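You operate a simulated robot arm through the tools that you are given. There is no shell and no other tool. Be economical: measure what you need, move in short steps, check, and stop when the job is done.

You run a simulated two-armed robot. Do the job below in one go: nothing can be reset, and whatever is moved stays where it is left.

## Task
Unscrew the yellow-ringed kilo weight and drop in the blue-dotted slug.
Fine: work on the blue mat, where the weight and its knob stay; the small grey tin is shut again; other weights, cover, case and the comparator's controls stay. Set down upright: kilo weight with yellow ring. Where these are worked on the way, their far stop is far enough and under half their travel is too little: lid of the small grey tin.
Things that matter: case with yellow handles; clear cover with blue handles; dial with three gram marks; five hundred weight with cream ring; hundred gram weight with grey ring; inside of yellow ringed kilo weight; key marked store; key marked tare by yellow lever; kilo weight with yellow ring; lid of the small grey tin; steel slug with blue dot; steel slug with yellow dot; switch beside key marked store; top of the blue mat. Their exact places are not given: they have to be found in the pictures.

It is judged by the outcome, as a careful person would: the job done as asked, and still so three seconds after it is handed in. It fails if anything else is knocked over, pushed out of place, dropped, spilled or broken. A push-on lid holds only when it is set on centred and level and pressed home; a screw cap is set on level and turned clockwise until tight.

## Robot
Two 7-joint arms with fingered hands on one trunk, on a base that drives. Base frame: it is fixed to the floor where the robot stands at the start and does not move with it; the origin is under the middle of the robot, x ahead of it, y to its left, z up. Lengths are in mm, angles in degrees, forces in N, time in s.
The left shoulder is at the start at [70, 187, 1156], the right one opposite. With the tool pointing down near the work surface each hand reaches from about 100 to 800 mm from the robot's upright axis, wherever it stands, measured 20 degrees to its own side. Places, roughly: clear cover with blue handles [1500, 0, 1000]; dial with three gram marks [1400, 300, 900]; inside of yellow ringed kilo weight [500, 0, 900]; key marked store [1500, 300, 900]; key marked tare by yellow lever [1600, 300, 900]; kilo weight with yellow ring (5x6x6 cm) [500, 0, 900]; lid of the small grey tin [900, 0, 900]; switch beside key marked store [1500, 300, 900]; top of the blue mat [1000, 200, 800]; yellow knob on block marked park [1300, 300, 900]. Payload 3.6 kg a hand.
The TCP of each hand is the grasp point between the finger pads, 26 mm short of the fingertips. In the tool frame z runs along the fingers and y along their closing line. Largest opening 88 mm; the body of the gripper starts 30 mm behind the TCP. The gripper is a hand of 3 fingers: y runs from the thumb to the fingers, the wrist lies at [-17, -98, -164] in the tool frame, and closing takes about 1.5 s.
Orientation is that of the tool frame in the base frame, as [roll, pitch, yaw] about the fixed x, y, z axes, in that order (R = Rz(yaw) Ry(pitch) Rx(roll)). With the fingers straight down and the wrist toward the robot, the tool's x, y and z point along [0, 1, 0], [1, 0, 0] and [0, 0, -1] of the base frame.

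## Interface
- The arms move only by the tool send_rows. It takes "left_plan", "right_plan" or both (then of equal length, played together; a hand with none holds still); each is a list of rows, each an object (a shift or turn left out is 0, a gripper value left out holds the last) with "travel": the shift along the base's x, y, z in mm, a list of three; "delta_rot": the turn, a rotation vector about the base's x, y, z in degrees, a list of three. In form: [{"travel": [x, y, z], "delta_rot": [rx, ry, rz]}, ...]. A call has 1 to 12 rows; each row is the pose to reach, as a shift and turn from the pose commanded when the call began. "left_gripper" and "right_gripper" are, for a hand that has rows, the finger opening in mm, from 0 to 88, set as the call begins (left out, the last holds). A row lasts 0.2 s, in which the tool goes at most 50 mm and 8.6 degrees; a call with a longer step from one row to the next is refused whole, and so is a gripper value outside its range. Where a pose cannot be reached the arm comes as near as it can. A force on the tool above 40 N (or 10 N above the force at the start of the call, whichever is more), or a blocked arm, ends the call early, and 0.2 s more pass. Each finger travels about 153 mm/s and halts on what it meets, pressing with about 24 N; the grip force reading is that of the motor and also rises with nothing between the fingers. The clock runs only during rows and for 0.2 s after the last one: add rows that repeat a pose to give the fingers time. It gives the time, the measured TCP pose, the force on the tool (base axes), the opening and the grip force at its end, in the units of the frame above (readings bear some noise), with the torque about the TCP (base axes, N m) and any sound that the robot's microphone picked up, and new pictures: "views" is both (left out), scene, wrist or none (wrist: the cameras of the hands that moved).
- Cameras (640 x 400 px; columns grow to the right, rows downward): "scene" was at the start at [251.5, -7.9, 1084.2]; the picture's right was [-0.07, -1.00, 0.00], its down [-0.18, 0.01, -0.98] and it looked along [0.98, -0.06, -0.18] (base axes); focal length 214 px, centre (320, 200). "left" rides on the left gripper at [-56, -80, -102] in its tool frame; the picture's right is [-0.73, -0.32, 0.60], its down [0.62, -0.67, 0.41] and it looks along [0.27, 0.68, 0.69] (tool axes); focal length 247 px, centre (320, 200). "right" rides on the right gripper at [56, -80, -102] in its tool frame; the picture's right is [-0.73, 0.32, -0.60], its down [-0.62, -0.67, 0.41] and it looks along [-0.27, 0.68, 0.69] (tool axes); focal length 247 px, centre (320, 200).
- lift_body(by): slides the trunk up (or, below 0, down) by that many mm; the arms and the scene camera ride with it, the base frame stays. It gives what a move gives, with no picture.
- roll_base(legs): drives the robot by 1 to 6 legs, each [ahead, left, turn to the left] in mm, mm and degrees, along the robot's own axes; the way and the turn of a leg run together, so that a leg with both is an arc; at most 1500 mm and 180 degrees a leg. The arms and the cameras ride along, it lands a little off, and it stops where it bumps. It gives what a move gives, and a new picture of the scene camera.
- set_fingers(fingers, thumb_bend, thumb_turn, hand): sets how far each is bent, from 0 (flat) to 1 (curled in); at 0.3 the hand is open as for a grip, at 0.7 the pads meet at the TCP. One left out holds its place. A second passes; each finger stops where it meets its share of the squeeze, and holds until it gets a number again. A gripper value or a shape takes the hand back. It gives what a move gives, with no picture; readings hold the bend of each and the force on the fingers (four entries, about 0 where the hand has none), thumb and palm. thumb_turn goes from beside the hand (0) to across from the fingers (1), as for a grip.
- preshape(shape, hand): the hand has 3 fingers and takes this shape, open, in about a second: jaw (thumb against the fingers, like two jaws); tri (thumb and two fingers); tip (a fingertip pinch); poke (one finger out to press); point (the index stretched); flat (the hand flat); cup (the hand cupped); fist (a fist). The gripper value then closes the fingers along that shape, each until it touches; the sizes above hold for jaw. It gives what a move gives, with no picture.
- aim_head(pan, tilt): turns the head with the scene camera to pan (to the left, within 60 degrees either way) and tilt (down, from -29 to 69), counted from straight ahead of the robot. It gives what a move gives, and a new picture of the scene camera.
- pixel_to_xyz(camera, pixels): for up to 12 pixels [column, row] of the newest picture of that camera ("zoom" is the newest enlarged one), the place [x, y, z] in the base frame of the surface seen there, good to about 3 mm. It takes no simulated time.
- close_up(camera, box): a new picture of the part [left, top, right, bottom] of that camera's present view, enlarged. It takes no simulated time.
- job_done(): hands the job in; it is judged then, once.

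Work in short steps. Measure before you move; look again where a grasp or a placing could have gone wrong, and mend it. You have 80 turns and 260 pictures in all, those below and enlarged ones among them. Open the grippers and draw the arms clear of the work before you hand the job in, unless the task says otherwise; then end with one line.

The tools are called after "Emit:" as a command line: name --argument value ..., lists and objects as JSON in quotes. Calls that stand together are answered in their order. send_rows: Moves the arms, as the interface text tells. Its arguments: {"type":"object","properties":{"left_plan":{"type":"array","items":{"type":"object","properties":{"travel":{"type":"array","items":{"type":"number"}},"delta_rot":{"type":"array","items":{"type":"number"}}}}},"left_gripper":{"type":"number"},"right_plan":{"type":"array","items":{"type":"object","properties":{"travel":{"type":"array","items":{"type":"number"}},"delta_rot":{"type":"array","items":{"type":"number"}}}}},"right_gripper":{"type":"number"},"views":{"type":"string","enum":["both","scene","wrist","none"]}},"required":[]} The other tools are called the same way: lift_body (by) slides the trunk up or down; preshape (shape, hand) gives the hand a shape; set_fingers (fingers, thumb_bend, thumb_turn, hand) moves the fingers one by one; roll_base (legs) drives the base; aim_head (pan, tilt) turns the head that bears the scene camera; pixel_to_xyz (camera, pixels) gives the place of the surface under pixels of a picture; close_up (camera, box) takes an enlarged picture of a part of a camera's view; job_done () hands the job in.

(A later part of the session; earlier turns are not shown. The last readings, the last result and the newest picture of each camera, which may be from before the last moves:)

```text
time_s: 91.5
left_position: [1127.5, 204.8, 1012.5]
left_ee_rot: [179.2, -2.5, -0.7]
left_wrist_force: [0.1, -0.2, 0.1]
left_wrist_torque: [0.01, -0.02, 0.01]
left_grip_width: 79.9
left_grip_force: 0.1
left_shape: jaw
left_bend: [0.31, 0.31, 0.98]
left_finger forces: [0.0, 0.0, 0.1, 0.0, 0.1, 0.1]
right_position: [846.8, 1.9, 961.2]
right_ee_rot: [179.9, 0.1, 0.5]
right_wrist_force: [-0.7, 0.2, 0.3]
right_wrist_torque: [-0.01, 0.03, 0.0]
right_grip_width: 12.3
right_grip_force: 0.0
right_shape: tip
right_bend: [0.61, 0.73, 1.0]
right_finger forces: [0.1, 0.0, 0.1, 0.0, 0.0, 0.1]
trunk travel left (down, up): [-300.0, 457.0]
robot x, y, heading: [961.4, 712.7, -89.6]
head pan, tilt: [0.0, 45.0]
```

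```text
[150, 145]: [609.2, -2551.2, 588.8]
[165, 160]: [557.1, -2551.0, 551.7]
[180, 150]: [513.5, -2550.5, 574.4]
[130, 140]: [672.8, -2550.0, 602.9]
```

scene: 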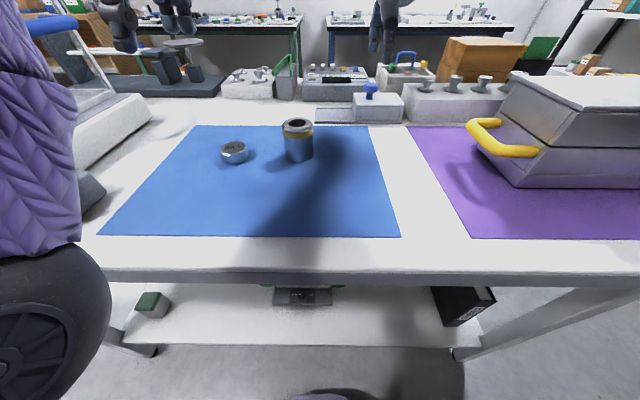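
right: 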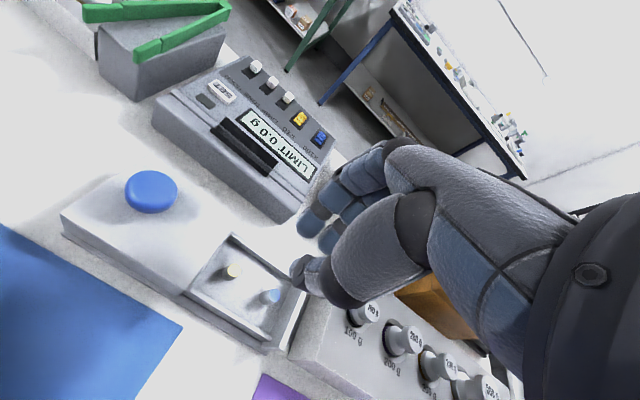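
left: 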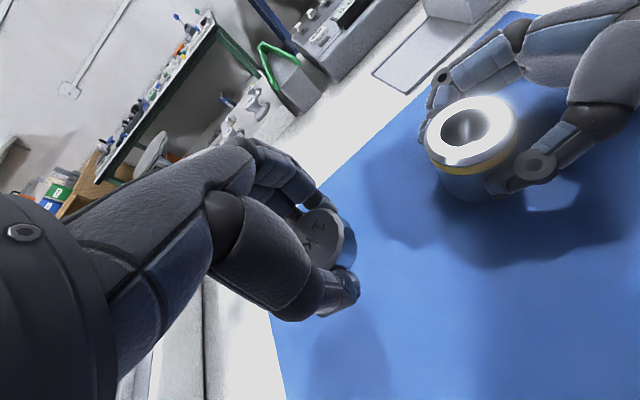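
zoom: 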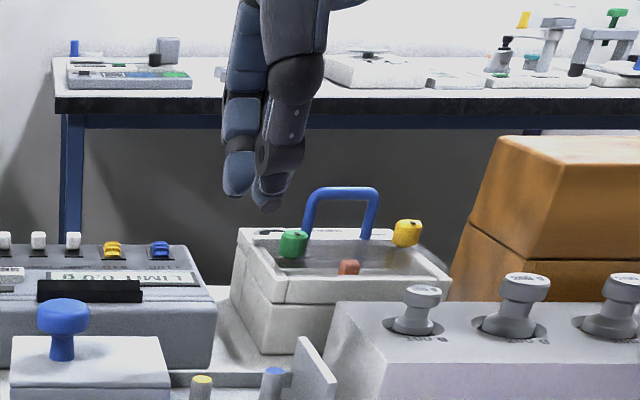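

The thumb opposes the −x finger, about 8 mm to −x of the TCP. I approach with TCP x=828, opening 36, to just above the slug and check.

Emit:
send_rows --right_plan '[{"travel": [-10, -1, -15]}, {"travel": [-19, -1, -40]}, {"travel": [-19, -1, -65]}, {"travel": [-19, -1, -77]}, {"travel": [-19, -1, -77]}]' --right_gripper 36 --views "wrist"

Emit:
close_up --camera "scene" --box '[330, 60, 430, 130]'

Emit:
close_up --camera "right" --box '[220, 160, 420, 320]'

```text
time_s: 92.7
left_position: [1126.6, 205.7, 1013.0]
left_ee_rot: [179.0, -2.5, -0.8]
left_wrist_force: [0.1, 0.2, 0.4]
left_wrist_torque: [0.02, -0.02, -0.02]
left_grip_width: 79.8
left_grip_force: 0.0
left_shape: jaw
left_bend: [0.31, 0.31, 0.98]
left_finger forces: [0.0, 0.0, 0.0, 0.0, 0.0, 0.0]
right_position: [828.6, 1.0, 884.8]
right_ee_rot: [-180.0, 0.0, 0.5]
right_wrist_force: [-0.3, -0.8, 0.4]
right_wrist_torque: [0.0, -0.01, 0.0]
right_grip_width: 35.7
right_grip_force: 0.2
right_shape: tip
right_bend: [0.47, 0.71, 1.0]
right_finger forces: [0.0, 0.0, 0.0, 0.0, 0.0, 0.0]
trunk travel left (down, up): [-300.0, 457.0]
robot x, y, heading: [960.9, 711.0, -89.5]
head pan, tilt: [0.0, 45.0]
```

right: 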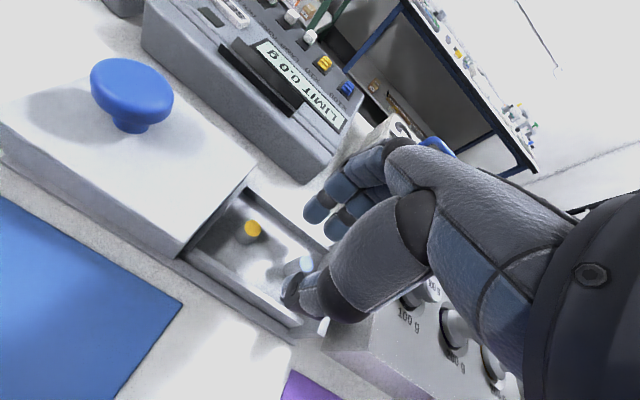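

```text
5.71 times, centred on (380, 95) of scene
```

zoom: 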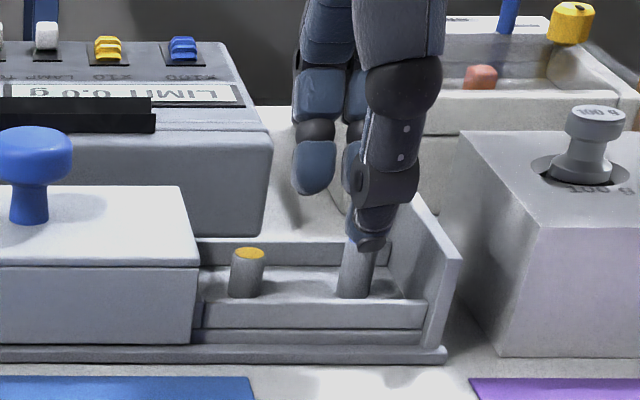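

```text
2.50 times, centred on (320, 240) of right
```

zoom: 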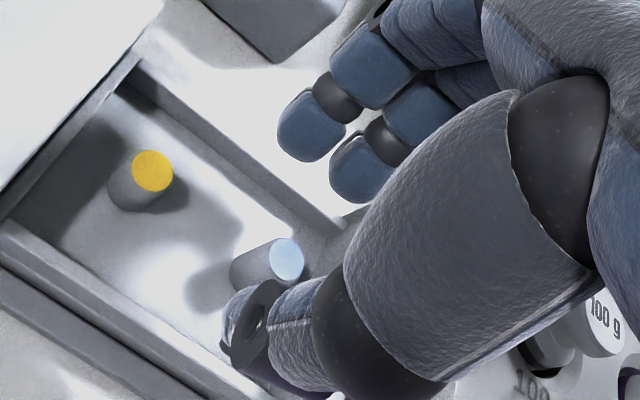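

Alignment in x looks right. I measure thumb tip, finger tips and slug top to centre in y.

Emit:
pixel_to_xyz --camera "zoom" --pixels '[[287, 258], [240, 310], [270, 320], [225, 335], [345, 190], [365, 165], [300, 145], [310, 120], [152, 170]]'

Emit:
pixel_to_xyz --camera "scene" --pixels '[[379, 92], [377, 95], [379, 100], [369, 91], [363, 89], [377, 84]]'

```text
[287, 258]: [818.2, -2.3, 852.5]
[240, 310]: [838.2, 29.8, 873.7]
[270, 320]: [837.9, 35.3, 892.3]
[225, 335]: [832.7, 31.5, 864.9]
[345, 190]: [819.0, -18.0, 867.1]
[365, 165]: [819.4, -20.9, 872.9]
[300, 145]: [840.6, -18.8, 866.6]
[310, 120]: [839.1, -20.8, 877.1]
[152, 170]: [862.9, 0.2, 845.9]
```

```text
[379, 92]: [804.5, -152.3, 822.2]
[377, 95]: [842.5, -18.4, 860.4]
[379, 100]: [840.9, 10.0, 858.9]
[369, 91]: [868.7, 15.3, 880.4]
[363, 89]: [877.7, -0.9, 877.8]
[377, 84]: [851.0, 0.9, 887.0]
```

Fingers at x≈819/840, thumb ≈828; slug at (818,-2). I shift −4 in x, −2 in y, descend so tips are ≈842 and pinch.

Emit:
send_rows --right_plan '[{"travel": [-4, -3, 0]}, {"travel": [-4, -3, -8]}, {"travel": [-4, -3, -16]}, {"travel": [-4, -3, -24]}, {"travel": [-4, -3, -24]}]' --right_gripper 36 --views "none"

Emit:
close_up --camera "right" --box '[220, 160, 420, 320]'

Emit:
close_up --camera "scene" --box '[330, 60, 430, 130]'

```text
time_s: 93.9
left_position: [1125.9, 207.8, 1014.4]
left_ee_rot: [179.1, -2.5, -0.8]
left_wrist_force: [-0.3, -0.3, 0.2]
left_wrist_torque: [-0.03, -0.02, -0.01]
left_grip_width: 79.8
left_grip_force: 0.1
left_shape: jaw
left_bend: [0.31, 0.31, 0.98]
left_finger forces: [0.0, 0.0, 0.1, 0.1, 0.0, 0.0]
right_position: [824.5, -3.4, 866.6]
right_ee_rot: [179.5, -0.2, 0.5]
right_wrist_force: [-2.6, -1.8, 18.2]
right_wrist_torque: [-0.49, 0.11, -0.08]
right_grip_width: 36.3
right_grip_force: 0.1
right_shape: tip
right_bend: [0.46, 0.71, 1.0]
right_finger forces: [7.6, 10.4, 0.1, 0.0, 0.4, 0.0]
trunk travel left (down, up): [-300.0, 457.0]
robot x, y, heading: [960.7, 714.1, -89.4]
head pan, tilt: [0.0, 45.0]
```

```text
2.50 times, centred on (320, 240) of right
```

zoom: 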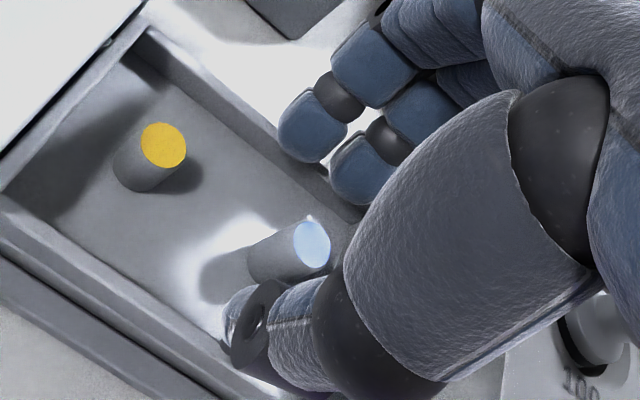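

```text
5.71 times, centred on (380, 95) of scene
```

zoom: 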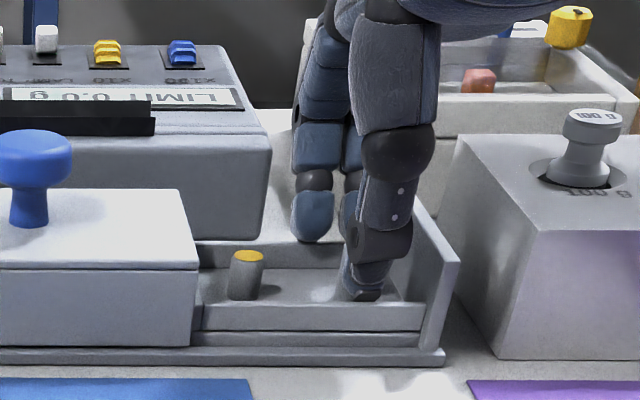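

The finger tips touched the tray's back wall. I rise, narrow the opening to 24, shift +4 in y and descend again.

Emit:
send_rows --right_plan '[{"travel": [0, 0, 10]}, {"travel": [0, 2, 22]}, {"travel": [0, 4, 24]}, {"travel": [0, 4, 24]}, {"travel": [0, 4, 24]}]' --right_gripper 24 --views "none"

Emit:
close_up --camera "right" --box '[220, 160, 420, 320]'

Emit:
pixel_to_xyz --camera "zoom" --pixels '[[287, 258], [345, 200], [335, 210], [300, 160], [240, 310], [270, 320], [230, 300]]'

```text
time_s: 95.1
left_position: [1126.7, 205.7, 1012.7]
left_ee_rot: [179.1, -2.5, -0.8]
left_wrist_force: [0.1, 0.3, -0.8]
left_wrist_torque: [0.0, 0.0, -0.01]
left_grip_width: 79.9
left_grip_force: 0.1
left_shape: jaw
left_bend: [0.31, 0.31, 0.98]
left_finger forces: [0.0, 0.0, 0.0, 0.0, 0.0, 0.1]
right_position: [824.7, 1.6, 885.2]
right_ee_rot: [-179.9, -0.1, 0.5]
right_wrist_force: [0.5, 0.0, -0.4]
right_wrist_torque: [-0.02, 0.0, 0.02]
right_grip_width: 24.4
right_grip_force: 0.0
right_shape: tip
right_bend: [0.53, 0.73, 1.0]
right_finger forces: [0.0, 0.1, 0.0, 0.0, 0.0, 0.0]
trunk travel left (down, up): [-300.0, 457.0]
robot x, y, heading: [958.8, 715.7, -89.5]
head pan, tilt: [0.0, 45.0]
```

```text
2.50 times, centred on (320, 240) of right
```

zoom: 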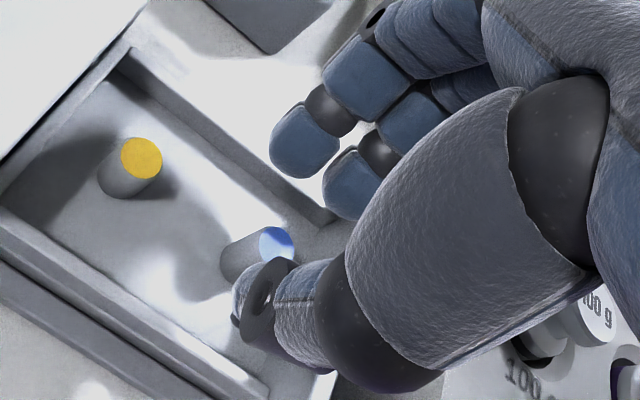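

```text
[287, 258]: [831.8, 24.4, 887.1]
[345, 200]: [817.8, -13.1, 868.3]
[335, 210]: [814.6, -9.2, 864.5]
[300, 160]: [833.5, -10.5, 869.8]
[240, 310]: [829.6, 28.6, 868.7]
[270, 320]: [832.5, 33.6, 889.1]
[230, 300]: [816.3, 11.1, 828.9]
```

Finger pads are now at y≈−6; I shift −4 in y so the slug is centred and descend.

Emit:
send_rows --right_plan '[{"travel": [0, -5, 0]}, {"travel": [0, -5, -8]}, {"travel": [0, -5, -16]}, {"travel": [0, -5, -24]}, {"travel": [0, -5, -24]}]' --right_gripper 24 --views "none"

Emit:
close_up --camera "right" --box '[220, 160, 420, 320]'

Emit:
close_up --camera "scene" --box '[330, 60, 430, 130]'

```text
time_s: 96.3
left_position: [1127.2, 206.8, 1013.1]
left_ee_rot: [179.0, -2.7, -0.7]
left_wrist_force: [0.6, 0.2, 0.7]
left_wrist_torque: [0.02, -0.04, -0.01]
left_grip_width: 79.8
left_grip_force: 0.0
left_shape: jaw
left_bend: [0.31, 0.31, 0.98]
left_finger forces: [0.0, 0.0, 0.0, 0.1, 0.0, 0.1]
right_position: [825.2, -3.1, 863.0]
right_ee_rot: [180.0, 0.0, 0.5]
right_wrist_force: [-0.4, 2.6, 4.9]
right_wrist_torque: [-0.04, 0.06, -0.02]
right_grip_width: 23.6
right_grip_force: 0.1
right_shape: tip
right_bend: [0.55, 0.73, 1.0]
right_finger forces: [0.4, 3.8, 0.0, 0.0, 0.0, 0.0]
trunk travel left (down, up): [-300.0, 457.0]
robot x, y, heading: [960.7, 717.2, -89.3]
head pan, tilt: [0.0, 45.0]
```

```text
2.50 times, centred on (320, 240) of right
```

zoom: 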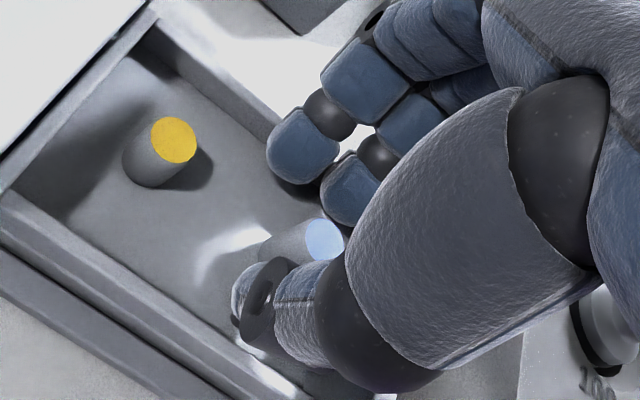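

```text
5.71 times, centred on (380, 95) of scene
```

zoom: 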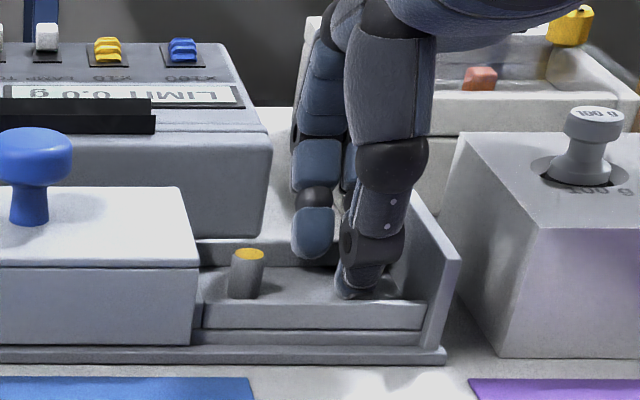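

Slug is between pads. Closing the pinch.

Emit:
send_rows --right_plan '[{"travel": [0, 0, 0]}, {"travel": [0, 0, 0]}, {"travel": [0, 0, 0]}, {"travel": [0, 0, 0]}, {"travel": [0, 0, 0]}]' --right_gripper 2 --views "none"

Emit:
close_up --camera "right" --box '[220, 160, 420, 320]'

Emit:
close_up --camera "scene" --box '[330, 60, 430, 130]'

```text
time_s: 97.5
left_position: [1126.8, 205.8, 1012.0]
left_ee_rot: [179.1, -2.6, -0.8]
left_wrist_force: [-0.3, 0.0, 0.4]
left_wrist_torque: [-0.01, -0.01, 0.02]
left_grip_width: 79.8
left_grip_force: 0.1
left_shape: jaw
left_bend: [0.31, 0.31, 0.98]
left_finger forces: [0.0, 0.0, 0.1, 0.1, 0.1, 0.1]
right_position: [824.3, -2.2, 860.7]
right_ee_rot: [180.0, 0.0, 0.5]
right_wrist_force: [-0.2, 0.9, 0.4]
right_wrist_torque: [-0.02, 0.0, -0.01]
right_grip_width: 2.9
right_grip_force: 0.1
right_shape: tip
right_bend: [0.67, 0.69, 1.0]
right_finger forces: [0.0, 2.5, 0.1, 0.1, 2.6, 0.0]
trunk travel left (down, up): [-300.0, 457.0]
robot x, y, heading: [961.3, 715.7, -89.5]
head pan, tilt: [0.0, 45.0]
```

```text
2.50 times, centred on (320, 240) of right
```

zoom: 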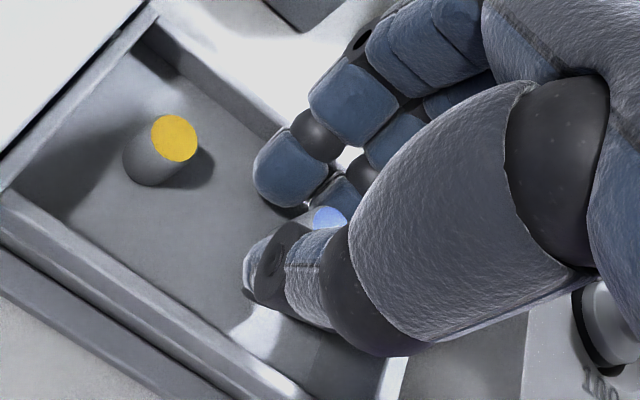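

```text
5.71 times, centred on (380, 95) of scene
```

zoom: 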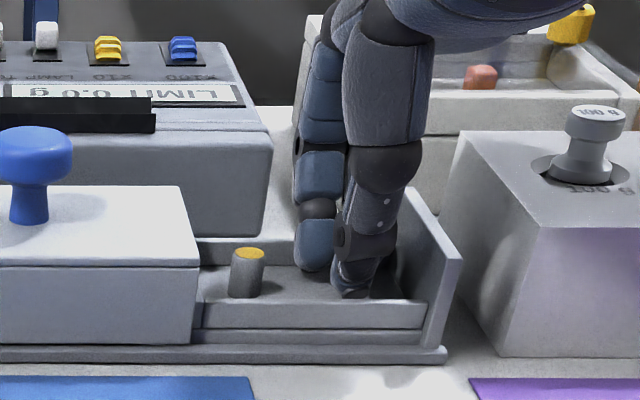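

Light contact (2.5 N). I command full close, then lift a little to test.

Emit:
send_rows --right_plan '[{"travel": [0, 0, 0]}, {"travel": [0, 0, 0]}, {"travel": [0, 0, 0]}, {"travel": [0, 0, 2]}, {"travel": [0, 0, 5]}, {"travel": [0, 0, 9]}, {"travel": [0, 0, 9]}]' --right_gripper 0 --views "none"

Emit:
close_up --camera "right" --box '[240, 200, 380, 310]'

Emit:
close_up --camera "scene" --box '[350, 70, 420, 120]'

```text
time_s: 99.1
left_position: [1127.2, 205.8, 1013.9]
left_ee_rot: [179.0, -2.4, -0.8]
left_wrist_force: [0.4, 0.1, 0.1]
left_wrist_torque: [0.0, 0.0, 0.02]
left_grip_width: 79.9
left_grip_force: 0.0
left_shape: jaw
left_bend: [0.31, 0.31, 0.98]
left_finger forces: [0.0, 0.0, 0.1, 0.0, 0.0, 0.1]
right_position: [824.5, -3.3, 869.8]
right_ee_rot: [180.0, 0.1, 0.6]
right_wrist_force: [0.2, -1.0, 0.8]
right_wrist_torque: [0.04, 0.0, 0.02]
right_grip_width: 0.0
right_grip_force: 24.9
right_shape: tip
right_bend: [0.7, 0.73, 0.98]
right_finger forces: [9.9, 18.5, 0.0, 0.0, 23.0, 0.0]
trunk travel left (down, up): [-300.0, 457.0]
robot x, y, heading: [959.8, 716.8, -89.4]
head pan, tilt: [0.0, 45.0]
```

```text
3.64 times, centred on (310, 255) of right
```

zoom: 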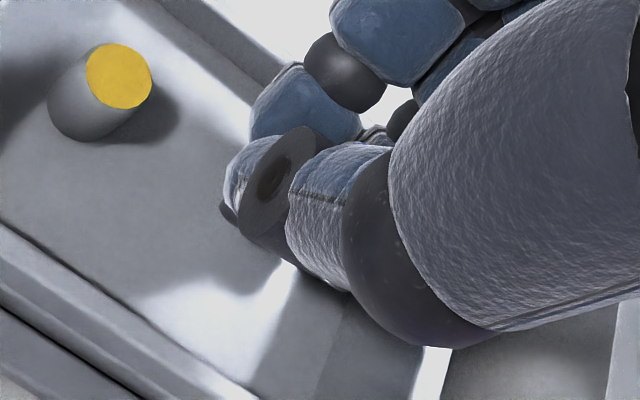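

```text
8.00 times, centred on (385, 95) of scene
```

zoom: 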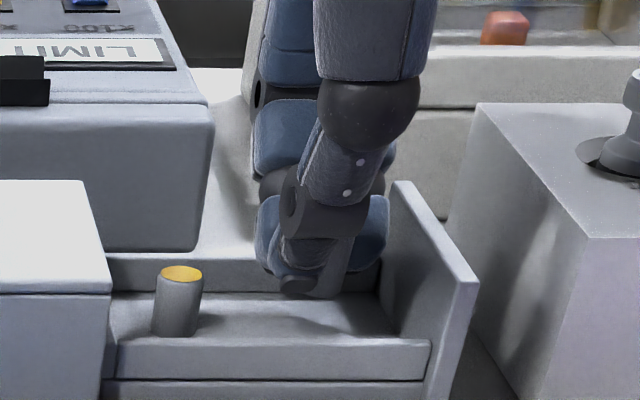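

I can't tell whether the slug is held; I raise 30 mm and look.

Emit:
send_rows --right_plan '[{"travel": [0, 0, 10]}, {"travel": [0, 0, 20]}, {"travel": [0, 0, 35]}, {"travel": [0, 0, 35]}]' --views "none"

Emit:
close_up --camera "scene" --box '[350, 70, 420, 120]'

Emit:
close_up --camera "right" --box '[200, 180, 380, 320]'

```text
time_s: 100.1
left_position: [1126.2, 206.1, 1013.2]
left_ee_rot: [179.1, -2.5, -0.8]
left_wrist_force: [-0.1, 0.1, -0.2]
left_wrist_torque: [-0.01, 0.02, -0.02]
left_grip_width: 79.9
left_grip_force: 0.1
left_shape: jaw
left_bend: [0.31, 0.31, 0.98]
left_finger forces: [0.0, 0.0, 0.0, 0.0, 0.0, 0.0]
right_position: [824.2, -3.2, 905.6]
right_ee_rot: [-180.0, 0.0, 0.5]
right_wrist_force: [-0.2, -1.0, 0.8]
right_wrist_torque: [-0.02, 0.0, 0.02]
right_grip_width: 0.1
right_grip_force: 24.0
right_shape: tip
right_bend: [0.7, 0.73, 0.98]
right_finger forces: [9.9, 18.4, 0.1, 0.0, 23.1, 0.1]
trunk travel left (down, up): [-300.0, 457.0]
robot x, y, heading: [959.6, 716.1, -89.6]
head pan, tilt: [0.0, 45.0]
```

```text
8.00 times, centred on (385, 95) of scene
```

zoom: 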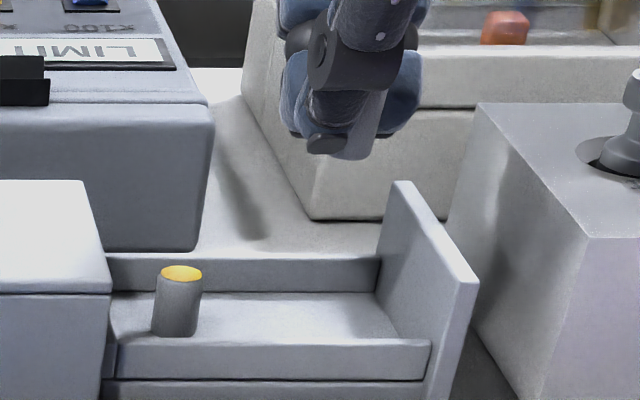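

```text
2.86 times, centred on (290, 250) of right
```

zoom: 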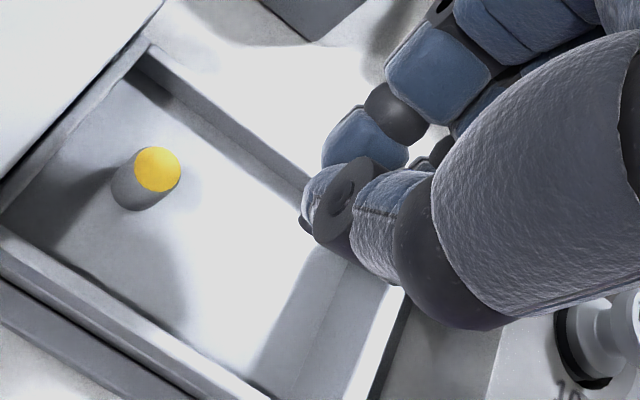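

The slug is held (tray spot empty), hanging beneath the tips. I measure it relative to the TCP.

Emit:
pixel_to_xyz --camera "scene" --pixels '[[390, 88], [391, 85], [389, 89], [386, 88], [394, 84]]'

Emit:
send_rows --right_plan '[{"travel": [0, 5, 30]}, {"travel": [30, 25, 55]}, {"travel": [65, 50, 70]}, {"travel": [100, 80, 70]}, {"travel": [130, 115, 70]}, {"travel": [155, 150, 70]}, {"travel": [170, 163, 70]}, {"travel": [170, 163, 60]}, {"travel": [170, 163, 60]}]' --views "both"

Emit:
close_up --camera "scene" --box '[250, 40, 350, 140]'

Emit:
close_up --camera "right" --box '[200, 180, 380, 320]'

```text
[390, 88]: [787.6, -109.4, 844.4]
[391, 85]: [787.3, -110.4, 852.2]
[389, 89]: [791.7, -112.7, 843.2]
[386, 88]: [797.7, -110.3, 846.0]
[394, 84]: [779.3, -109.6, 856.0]
```

```text
time_s: 102.1
left_position: [1126.8, 205.5, 1012.3]
left_ee_rot: [179.1, -2.3, -0.8]
left_wrist_force: [-0.2, -0.5, 0.8]
left_wrist_torque: [-0.01, -0.01, -0.03]
left_grip_width: 79.9
left_grip_force: 0.1
left_shape: jaw
left_bend: [0.31, 0.31, 0.98]
left_finger forces: [0.0, 0.1, 0.0, 0.0, 0.0, 0.1]
right_position: [993.9, 160.9, 965.2]
right_ee_rot: [179.9, 0.0, 0.4]
right_wrist_force: [-0.8, -0.1, -0.1]
right_wrist_torque: [-0.02, -0.01, -0.02]
right_grip_width: 0.2
right_grip_force: 23.7
right_shape: tip
right_bend: [0.7, 0.73, 0.97]
right_finger forces: [0.1, 18.6, 0.1, 0.0, 23.7, 0.0]
trunk travel left (down, up): [-300.0, 457.0]
robot x, y, heading: [958.7, 716.1, -89.7]
head pan, tilt: [0.0, 45.0]
```

scene: 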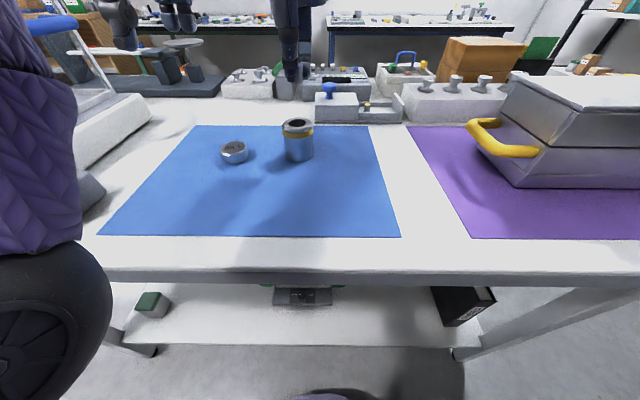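
right: 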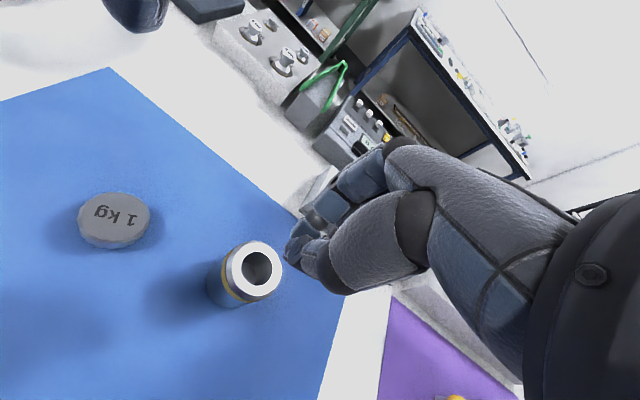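

```text
4.00 times, centred on (300, 90) of scene
```

zoom: 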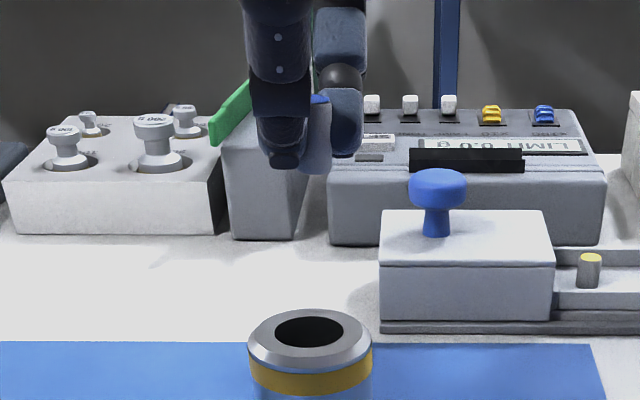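

```text
2.86 times, centred on (290, 250) of right
```

zoom: 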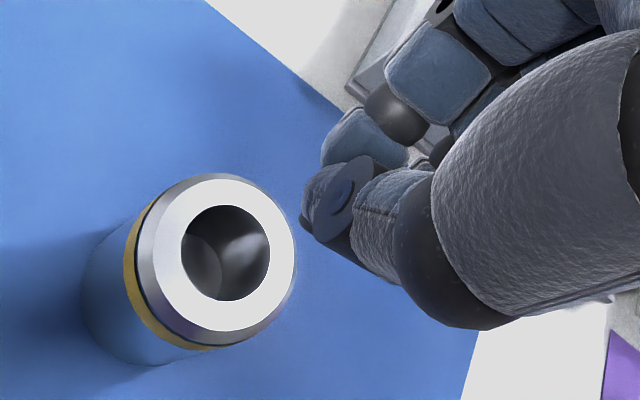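

The slug is visible between thumb and finger; I measure it in the scene picture.

Emit:
close_up --camera "scene" --box '[270, 50, 330, 100]'

Emit:
pixel_to_xyz --camera "zoom" --pixels '[[310, 175], [310, 150], [312, 188], [315, 130], [300, 180], [325, 180], [320, 108], [275, 185]]'

```text
8.00 times, centred on (300, 75) of scene
```

zoom: 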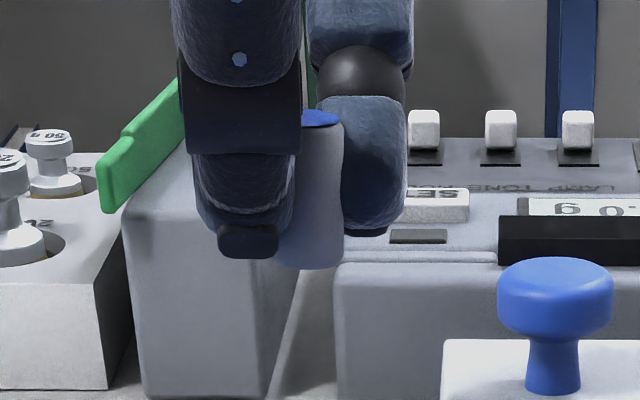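

```text
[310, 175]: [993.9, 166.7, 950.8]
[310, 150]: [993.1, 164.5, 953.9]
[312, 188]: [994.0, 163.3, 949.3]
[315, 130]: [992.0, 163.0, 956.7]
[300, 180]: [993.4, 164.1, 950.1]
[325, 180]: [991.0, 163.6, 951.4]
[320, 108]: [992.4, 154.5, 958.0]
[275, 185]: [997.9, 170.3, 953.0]
```

Slug axis ≈(993.5,159), bottom ≈938. I measure the bore's rim from the right camera for its centre.

Emit:
pixel_to_xyz --camera "right" --pixels '[[237, 267], [277, 269], [257, 246], [255, 292], [246, 250], [269, 288], [271, 253], [241, 281]]'

```text
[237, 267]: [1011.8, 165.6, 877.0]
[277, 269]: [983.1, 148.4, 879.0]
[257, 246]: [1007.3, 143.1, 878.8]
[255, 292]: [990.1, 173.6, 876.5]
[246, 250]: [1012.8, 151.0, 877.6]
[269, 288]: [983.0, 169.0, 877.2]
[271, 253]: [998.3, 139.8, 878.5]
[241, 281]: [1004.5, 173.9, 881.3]
```

Bore centre ≈(998.7,158.3). I shift +5 in x and lower so the slug's bottom just enters the bore.

Emit:
send_rows --right_plan '[{"travel": [5, -0.5, -10]}, {"travel": [5, -0.5, -30]}, {"travel": [5, -0.5, -45]}, {"travel": [5, -0.5, -52]}, {"travel": [5, -0.5, -52]}]' --views "none"

Emit:
close_up --camera "scene" --box '[265, 75, 335, 135]'

Emit:
close_up --camera "right" --box '[220, 180, 380, 320]'

```text
time_s: 103.3
left_position: [1126.2, 204.6, 1013.4]
left_ee_rot: [179.1, -2.5, -0.8]
left_wrist_force: [-0.7, 0.2, -0.3]
left_wrist_torque: [0.0, 0.0, -0.02]
left_grip_width: 79.8
left_grip_force: 0.0
left_shape: jaw
left_bend: [0.31, 0.31, 0.98]
left_finger forces: [0.0, 0.0, 0.1, 0.0, 0.0, 0.0]
right_position: [998.1, 160.9, 913.2]
right_ee_rot: [180.0, 0.0, 0.5]
right_wrist_force: [-0.9, -0.2, 0.1]
right_wrist_torque: [0.0, 0.0, 0.0]
right_grip_width: 0.1
right_grip_force: 23.5
right_shape: tip
right_bend: [0.7, 0.73, 0.97]
right_finger forces: [0.1, 18.8, 0.0, 0.1, 23.8, 0.1]
trunk travel left (down, up): [-300.0, 457.0]
robot x, y, heading: [961.7, 714.1, -89.3]
head pan, tilt: [0.0, 45.0]
```

```text
6.67 times, centred on (300, 105) of scene
```

zoom: 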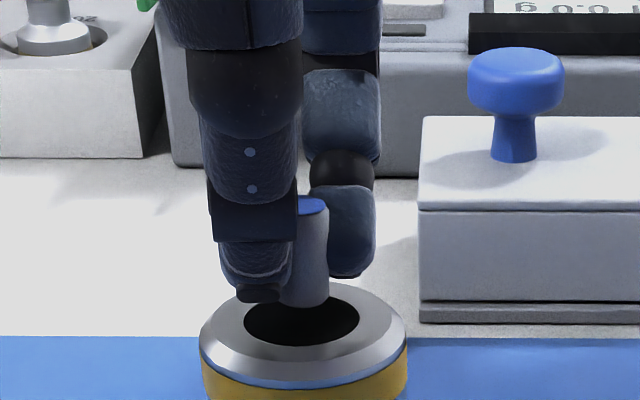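

```text
2.86 times, centred on (300, 250) of right
```

zoom: 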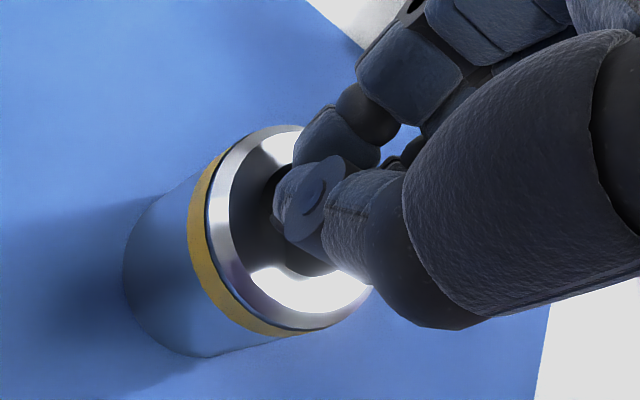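

Aligned with the bore. Lower 9 mm more and check.

Emit:
send_rows --right_plan '[{"travel": [0, -0.5, -4]}, {"travel": [0, -0.5, -8]}, {"travel": [0, -0.5, -10]}, {"travel": [0, -0.5, -10]}]' --views "none"

Emit:
close_up --camera "scene" --box '[265, 75, 335, 135]'

```text
time_s: 104.3
left_position: [1127.1, 205.7, 1014.5]
left_ee_rot: [179.0, -2.5, -0.7]
left_wrist_force: [0.1, -0.6, 0.0]
left_wrist_torque: [0.0, -0.01, 0.0]
left_grip_width: 79.8
left_grip_force: 0.0
left_shape: jaw
left_bend: [0.31, 0.31, 0.98]
left_finger forces: [0.0, 0.0, 0.1, 0.0, 0.1, 0.1]
right_position: [998.2, 158.2, 903.7]
right_ee_rot: [179.9, 0.0, 0.5]
right_wrist_force: [-0.4, -1.4, 5.1]
right_wrist_torque: [-0.04, 0.07, 0.0]
right_grip_width: 0.0
right_grip_force: 24.8
right_shape: tip
right_bend: [0.7, 0.73, 0.97]
right_finger forces: [0.1, 24.8, 0.0, 0.1, 25.0, 0.0]
trunk travel left (down, up): [-300.0, 457.0]
robot x, y, heading: [958.9, 718.0, -89.3]
head pan, tilt: [0.0, 45.0]
```

```text
6.67 times, centred on (300, 105) of scene
```

zoom: 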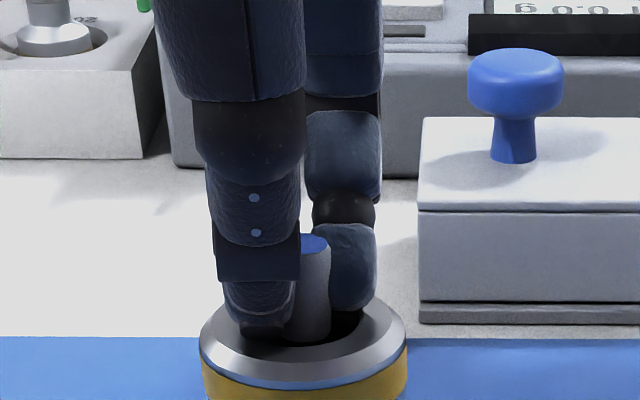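

The slug's bottom is close to the front edge with 5 N contact; I nudge −3 mm in y after rising 2 mm.

Emit:
send_rows --right_plan '[{"travel": [0, 0, 3]}, {"travel": [0, -3, 3]}, {"travel": [0, -3, 0]}, {"travel": [0, -3, -1]}]' --views "none"

Emit:
close_up --camera "scene" --box '[265, 75, 335, 135]'

Emit:
close_up --camera "right" --box '[240, 180, 360, 290]'

```text
time_s: 105.3
left_position: [1126.7, 204.8, 1014.1]
left_ee_rot: [179.1, -2.5, -0.8]
left_wrist_force: [0.0, 0.4, -0.8]
left_wrist_torque: [0.01, -0.01, 0.01]
left_grip_width: 79.8
left_grip_force: 0.1
left_shape: jaw
left_bend: [0.31, 0.31, 0.98]
left_finger forces: [0.0, 0.0, 0.0, 0.1, 0.1, 0.0]
right_position: [998.9, 155.7, 904.1]
right_ee_rot: [179.8, -0.1, 0.5]
right_wrist_force: [-0.5, -0.6, 8.7]
right_wrist_torque: [-0.05, 0.03, 0.01]
right_grip_width: 0.1
right_grip_force: 23.9
right_shape: tip
right_bend: [0.7, 0.73, 0.97]
right_finger forces: [0.0, 25.1, 0.0, 0.0, 26.2, 0.1]
trunk travel left (down, up): [-300.0, 457.0]
robot x, y, heading: [960.7, 714.6, -89.4]
head pan, tilt: [0.0, 45.0]
```

```text
6.67 times, centred on (300, 105) of scene
```

zoom: 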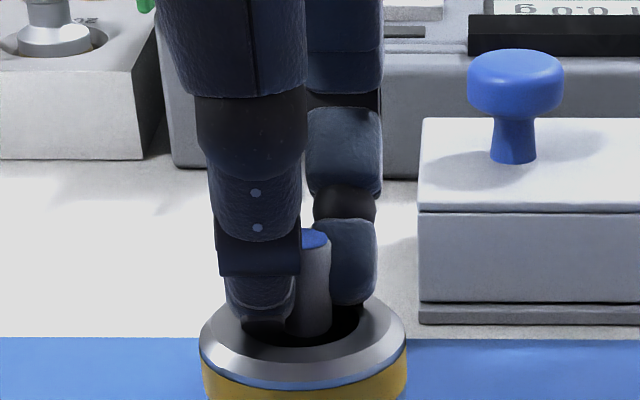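

```text
3.64 times, centred on (300, 235) of right
```

zoom: 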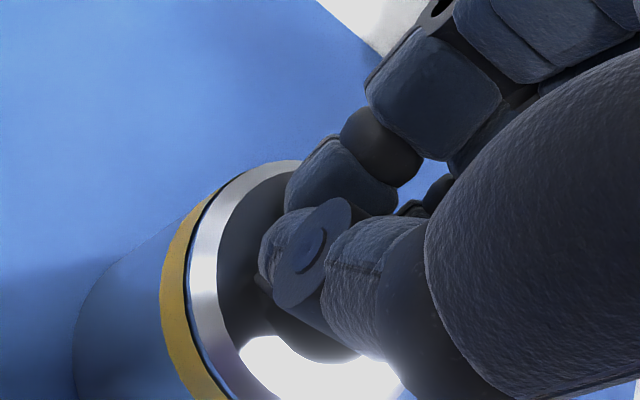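

Slug still sits toward the front/−x of the bore. I rise 4, shift −4 y and +2 x, and lower gently.

Emit:
send_rows --right_plan '[{"travel": [0, 0, 4]}, {"travel": [2, -4, 5]}, {"travel": [2, -4, 3]}, {"travel": [2, -4, 2]}]' --views "none"

Emit:
close_up --camera "scene" --box '[265, 75, 335, 135]'

Emit:
pixel_to_xyz --camera "zoom" --pixels '[[313, 320], [313, 300], [313, 345], [213, 340], [395, 340], [303, 370], [270, 335]]'

```text
time_s: 106.3
left_position: [1126.4, 207.0, 1014.2]
left_ee_rot: [179.1, -2.5, -0.7]
left_wrist_force: [-1.0, -0.5, 0.7]
left_wrist_torque: [0.02, -0.02, 0.0]
left_grip_width: 79.6
left_grip_force: 0.0
left_shape: jaw
left_bend: [0.31, 0.31, 0.98]
left_finger forces: [0.1, 0.0, 0.1, 0.2, 0.0, 0.1]
right_position: [1002.7, 152.2, 904.1]
right_ee_rot: [-180.0, 0.0, 0.5]
right_wrist_force: [-0.3, -0.2, 3.6]
right_wrist_torque: [0.0, -0.06, -0.02]
right_grip_width: 0.1
right_grip_force: 24.2
right_shape: tip
right_bend: [0.7, 0.73, 0.97]
right_finger forces: [0.0, 20.4, 0.1, 0.0, 25.2, 0.0]
trunk travel left (down, up): [-300.0, 457.0]
robot x, y, heading: [961.4, 721.5, -89.5]
head pan, tilt: [0.0, 45.0]
```

```text
6.67 times, centred on (300, 105) of scene
```

zoom: 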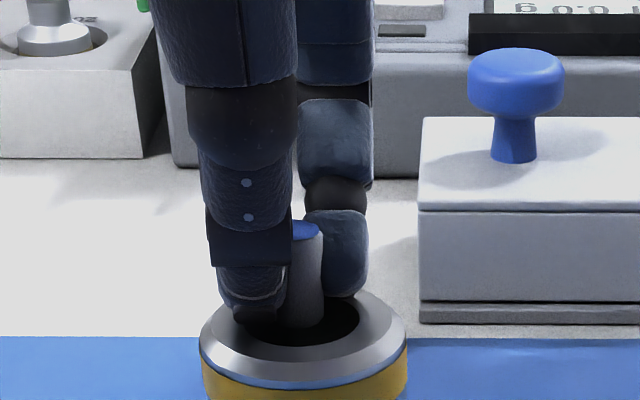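

```text
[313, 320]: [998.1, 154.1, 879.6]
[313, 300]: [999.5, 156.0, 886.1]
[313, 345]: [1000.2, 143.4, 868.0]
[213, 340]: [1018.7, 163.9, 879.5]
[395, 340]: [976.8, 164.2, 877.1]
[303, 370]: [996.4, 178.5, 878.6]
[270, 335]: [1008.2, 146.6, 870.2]
```

Estimates bracket the bore centre; I move back +4.5 in y (rising slightly first) for the best centred position.

Emit:
send_rows --right_plan '[{"travel": [0, 0, 3]}, {"travel": [-0.5, 4.5, 4]}, {"travel": [-0.5, 4.5, 2]}, {"travel": [-0.5, 4.5, 1]}]' --views "none"

Emit:
close_up --camera "scene" --box '[275, 85, 325, 125]'

Emit:
pixel_to_xyz --camera "zoom" --pixels '[[330, 310], [330, 290], [310, 345], [310, 365], [400, 320], [420, 320], [230, 320], [330, 325]]'

```text
time_s: 107.3
left_position: [1127.5, 205.9, 1012.4]
left_ee_rot: [179.1, -2.5, -0.8]
left_wrist_force: [-0.3, 0.2, 0.4]
left_wrist_torque: [0.01, 0.01, 0.03]
left_grip_width: 80.0
left_grip_force: 0.0
left_shape: jaw
left_bend: [0.31, 0.31, 0.98]
left_finger forces: [0.1, 0.0, 0.1, 0.0, 0.0, 0.0]
right_position: [1000.3, 156.0, 904.5]
right_ee_rot: [-180.0, -0.1, 0.5]
right_wrist_force: [0.1, 0.3, -0.2]
right_wrist_torque: [-0.02, -0.03, -0.01]
right_grip_width: 0.0
right_grip_force: 23.9
right_shape: tip
right_bend: [0.7, 0.73, 0.97]
right_finger forces: [0.0, 18.8, 0.1, 0.0, 24.8, 0.0]
trunk travel left (down, up): [-300.0, 457.0]
robot x, y, heading: [958.7, 718.4, -89.7]
head pan, tilt: [0.0, 45.0]
```

```text
10.00 times, centred on (300, 105) of scene
```

zoom: 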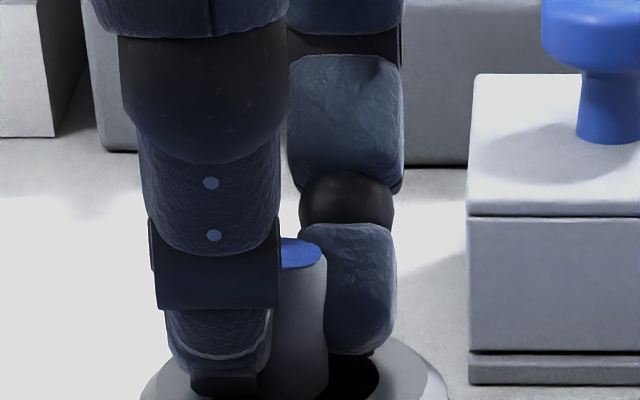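

```text
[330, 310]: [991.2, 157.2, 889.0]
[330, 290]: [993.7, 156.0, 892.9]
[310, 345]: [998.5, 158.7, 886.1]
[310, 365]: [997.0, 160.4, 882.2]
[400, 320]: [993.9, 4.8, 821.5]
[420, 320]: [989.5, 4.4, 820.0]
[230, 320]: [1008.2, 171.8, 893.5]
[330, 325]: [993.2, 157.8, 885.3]
```

No contact now. I lower 3 mm more.

Emit:
send_rows --right_plan '[{"travel": [0, 0, -2]}, {"travel": [0, 0, -3.5]}, {"travel": [0, 0, -3.5]}]' --views "none"

Emit:
close_up --camera "scene" --box '[270, 90, 330, 140]'

```text
time_s: 108.1
left_position: [1127.7, 207.0, 1014.0]
left_ee_rot: [179.1, -2.5, -0.8]
left_wrist_force: [0.0, 0.3, -0.7]
left_wrist_torque: [-0.02, -0.02, -0.02]
left_grip_width: 80.0
left_grip_force: 0.1
left_shape: jaw
left_bend: [0.31, 0.31, 0.98]
left_finger forces: [0.0, 0.1, 0.0, 0.0, 0.0, 0.0]
right_position: [1001.9, 155.5, 904.1]
right_ee_rot: [179.7, -0.1, 0.4]
right_wrist_force: [-0.4, -3.2, 16.3]
right_wrist_torque: [-0.09, -0.03, 0.03]
right_grip_width: 0.1
right_grip_force: 23.9
right_shape: tip
right_bend: [0.7, 0.73, 0.97]
right_finger forces: [0.1, 27.3, 0.0, 0.0, 28.2, 0.0]
trunk travel left (down, up): [-300.0, 457.0]
robot x, y, heading: [960.5, 712.4, -89.6]
head pan, tilt: [0.0, 45.0]
```

```text
8.00 times, centred on (300, 115) of scene
```

zoom: 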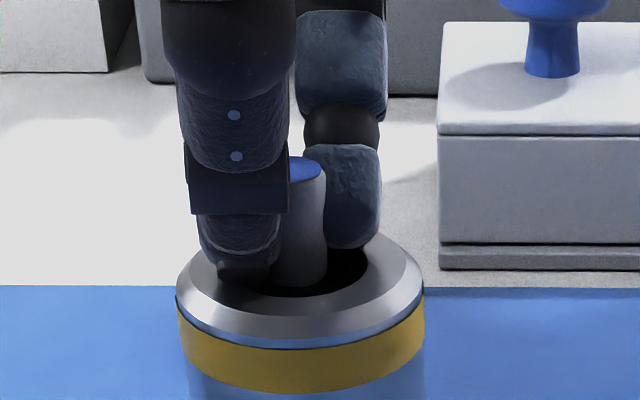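

Slug's foot is inside the bore outline. I relieve 2 mm and open to drop it.

Emit:
send_rows --right_plan '[{"travel": [0, 0, 2.5]}, {"travel": [0, 0, 2.5]}]' --views "none"

Emit:
send_rows --right_plan '[{"travel": [0, 0, 0]}, {"travel": [0, 0, 0]}, {"travel": [0, 0, 0]}]' --right_gripper 24 --views "wrist"

Emit:
close_up --camera "scene" --box '[270, 90, 330, 140]'

```text
time_s: 108.7
left_position: [1127.5, 207.1, 1012.5]
left_ee_rot: [179.0, -2.5, -0.8]
left_wrist_force: [0.6, -0.1, -0.2]
left_wrist_torque: [0.01, -0.02, -0.03]
left_grip_width: 79.8
left_grip_force: 0.0
left_shape: jaw
left_bend: [0.31, 0.31, 0.98]
left_finger forces: [0.1, 0.1, 0.1, 0.0, 0.1, 0.0]
right_position: [1001.0, 156.5, 904.9]
right_ee_rot: [180.0, -0.1, 0.5]
right_wrist_force: [1.4, -3.2, 10.8]
right_wrist_torque: [-0.1, -0.06, -0.01]
right_grip_width: 0.0
right_grip_force: 24.2
right_shape: tip
right_bend: [0.7, 0.73, 0.97]
right_finger forces: [0.0, 23.6, 0.0, 0.1, 26.5, 0.0]
trunk travel left (down, up): [-300.0, 457.0]
robot x, y, heading: [959.1, 716.1, -89.5]
head pan, tilt: [0.0, 45.0]
```

```text
time_s: 109.5
left_position: [1127.6, 205.9, 1013.3]
left_ee_rot: [179.1, -2.5, -0.7]
left_wrist_force: [1.1, -0.4, -0.9]
left_wrist_torque: [-0.03, 0.01, -0.02]
left_grip_width: 79.9
left_grip_force: 0.0
left_shape: jaw
left_bend: [0.31, 0.31, 0.98]
left_finger forces: [0.1, 0.0, 0.0, 0.0, 0.1, 0.1]
right_position: [1000.6, 156.4, 904.2]
right_ee_rot: [-179.9, 0.0, 0.4]
right_wrist_force: [1.3, -0.2, 10.0]
right_wrist_torque: [0.05, -0.04, -0.06]
right_grip_width: 23.5
right_grip_force: 0.0
right_shape: tip
right_bend: [0.55, 0.76, 1.0]
right_finger forces: [1.5, 1.6, 0.0, 0.0, 6.2, 0.0]
trunk travel left (down, up): [-300.0, 457.0]
robot x, y, heading: [957.9, 717.4, -89.4]
head pan, tilt: [0.0, 45.0]
```

right: 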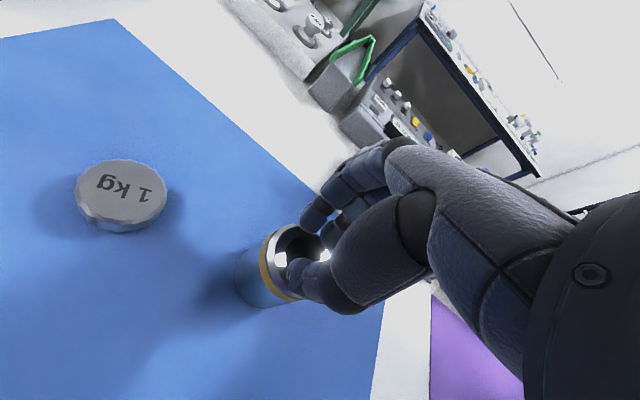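

```text
8.00 times, centred on (300, 115) of scene
```

zoom: 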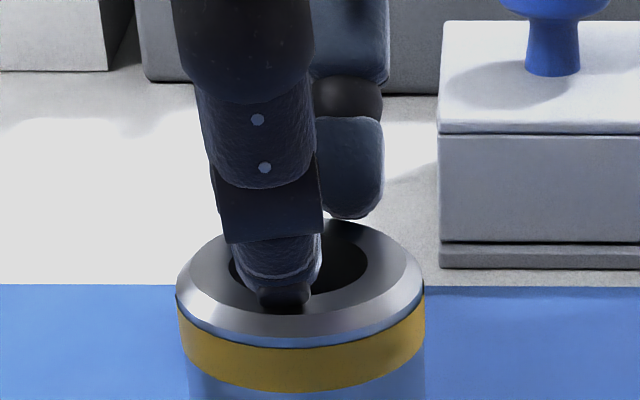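

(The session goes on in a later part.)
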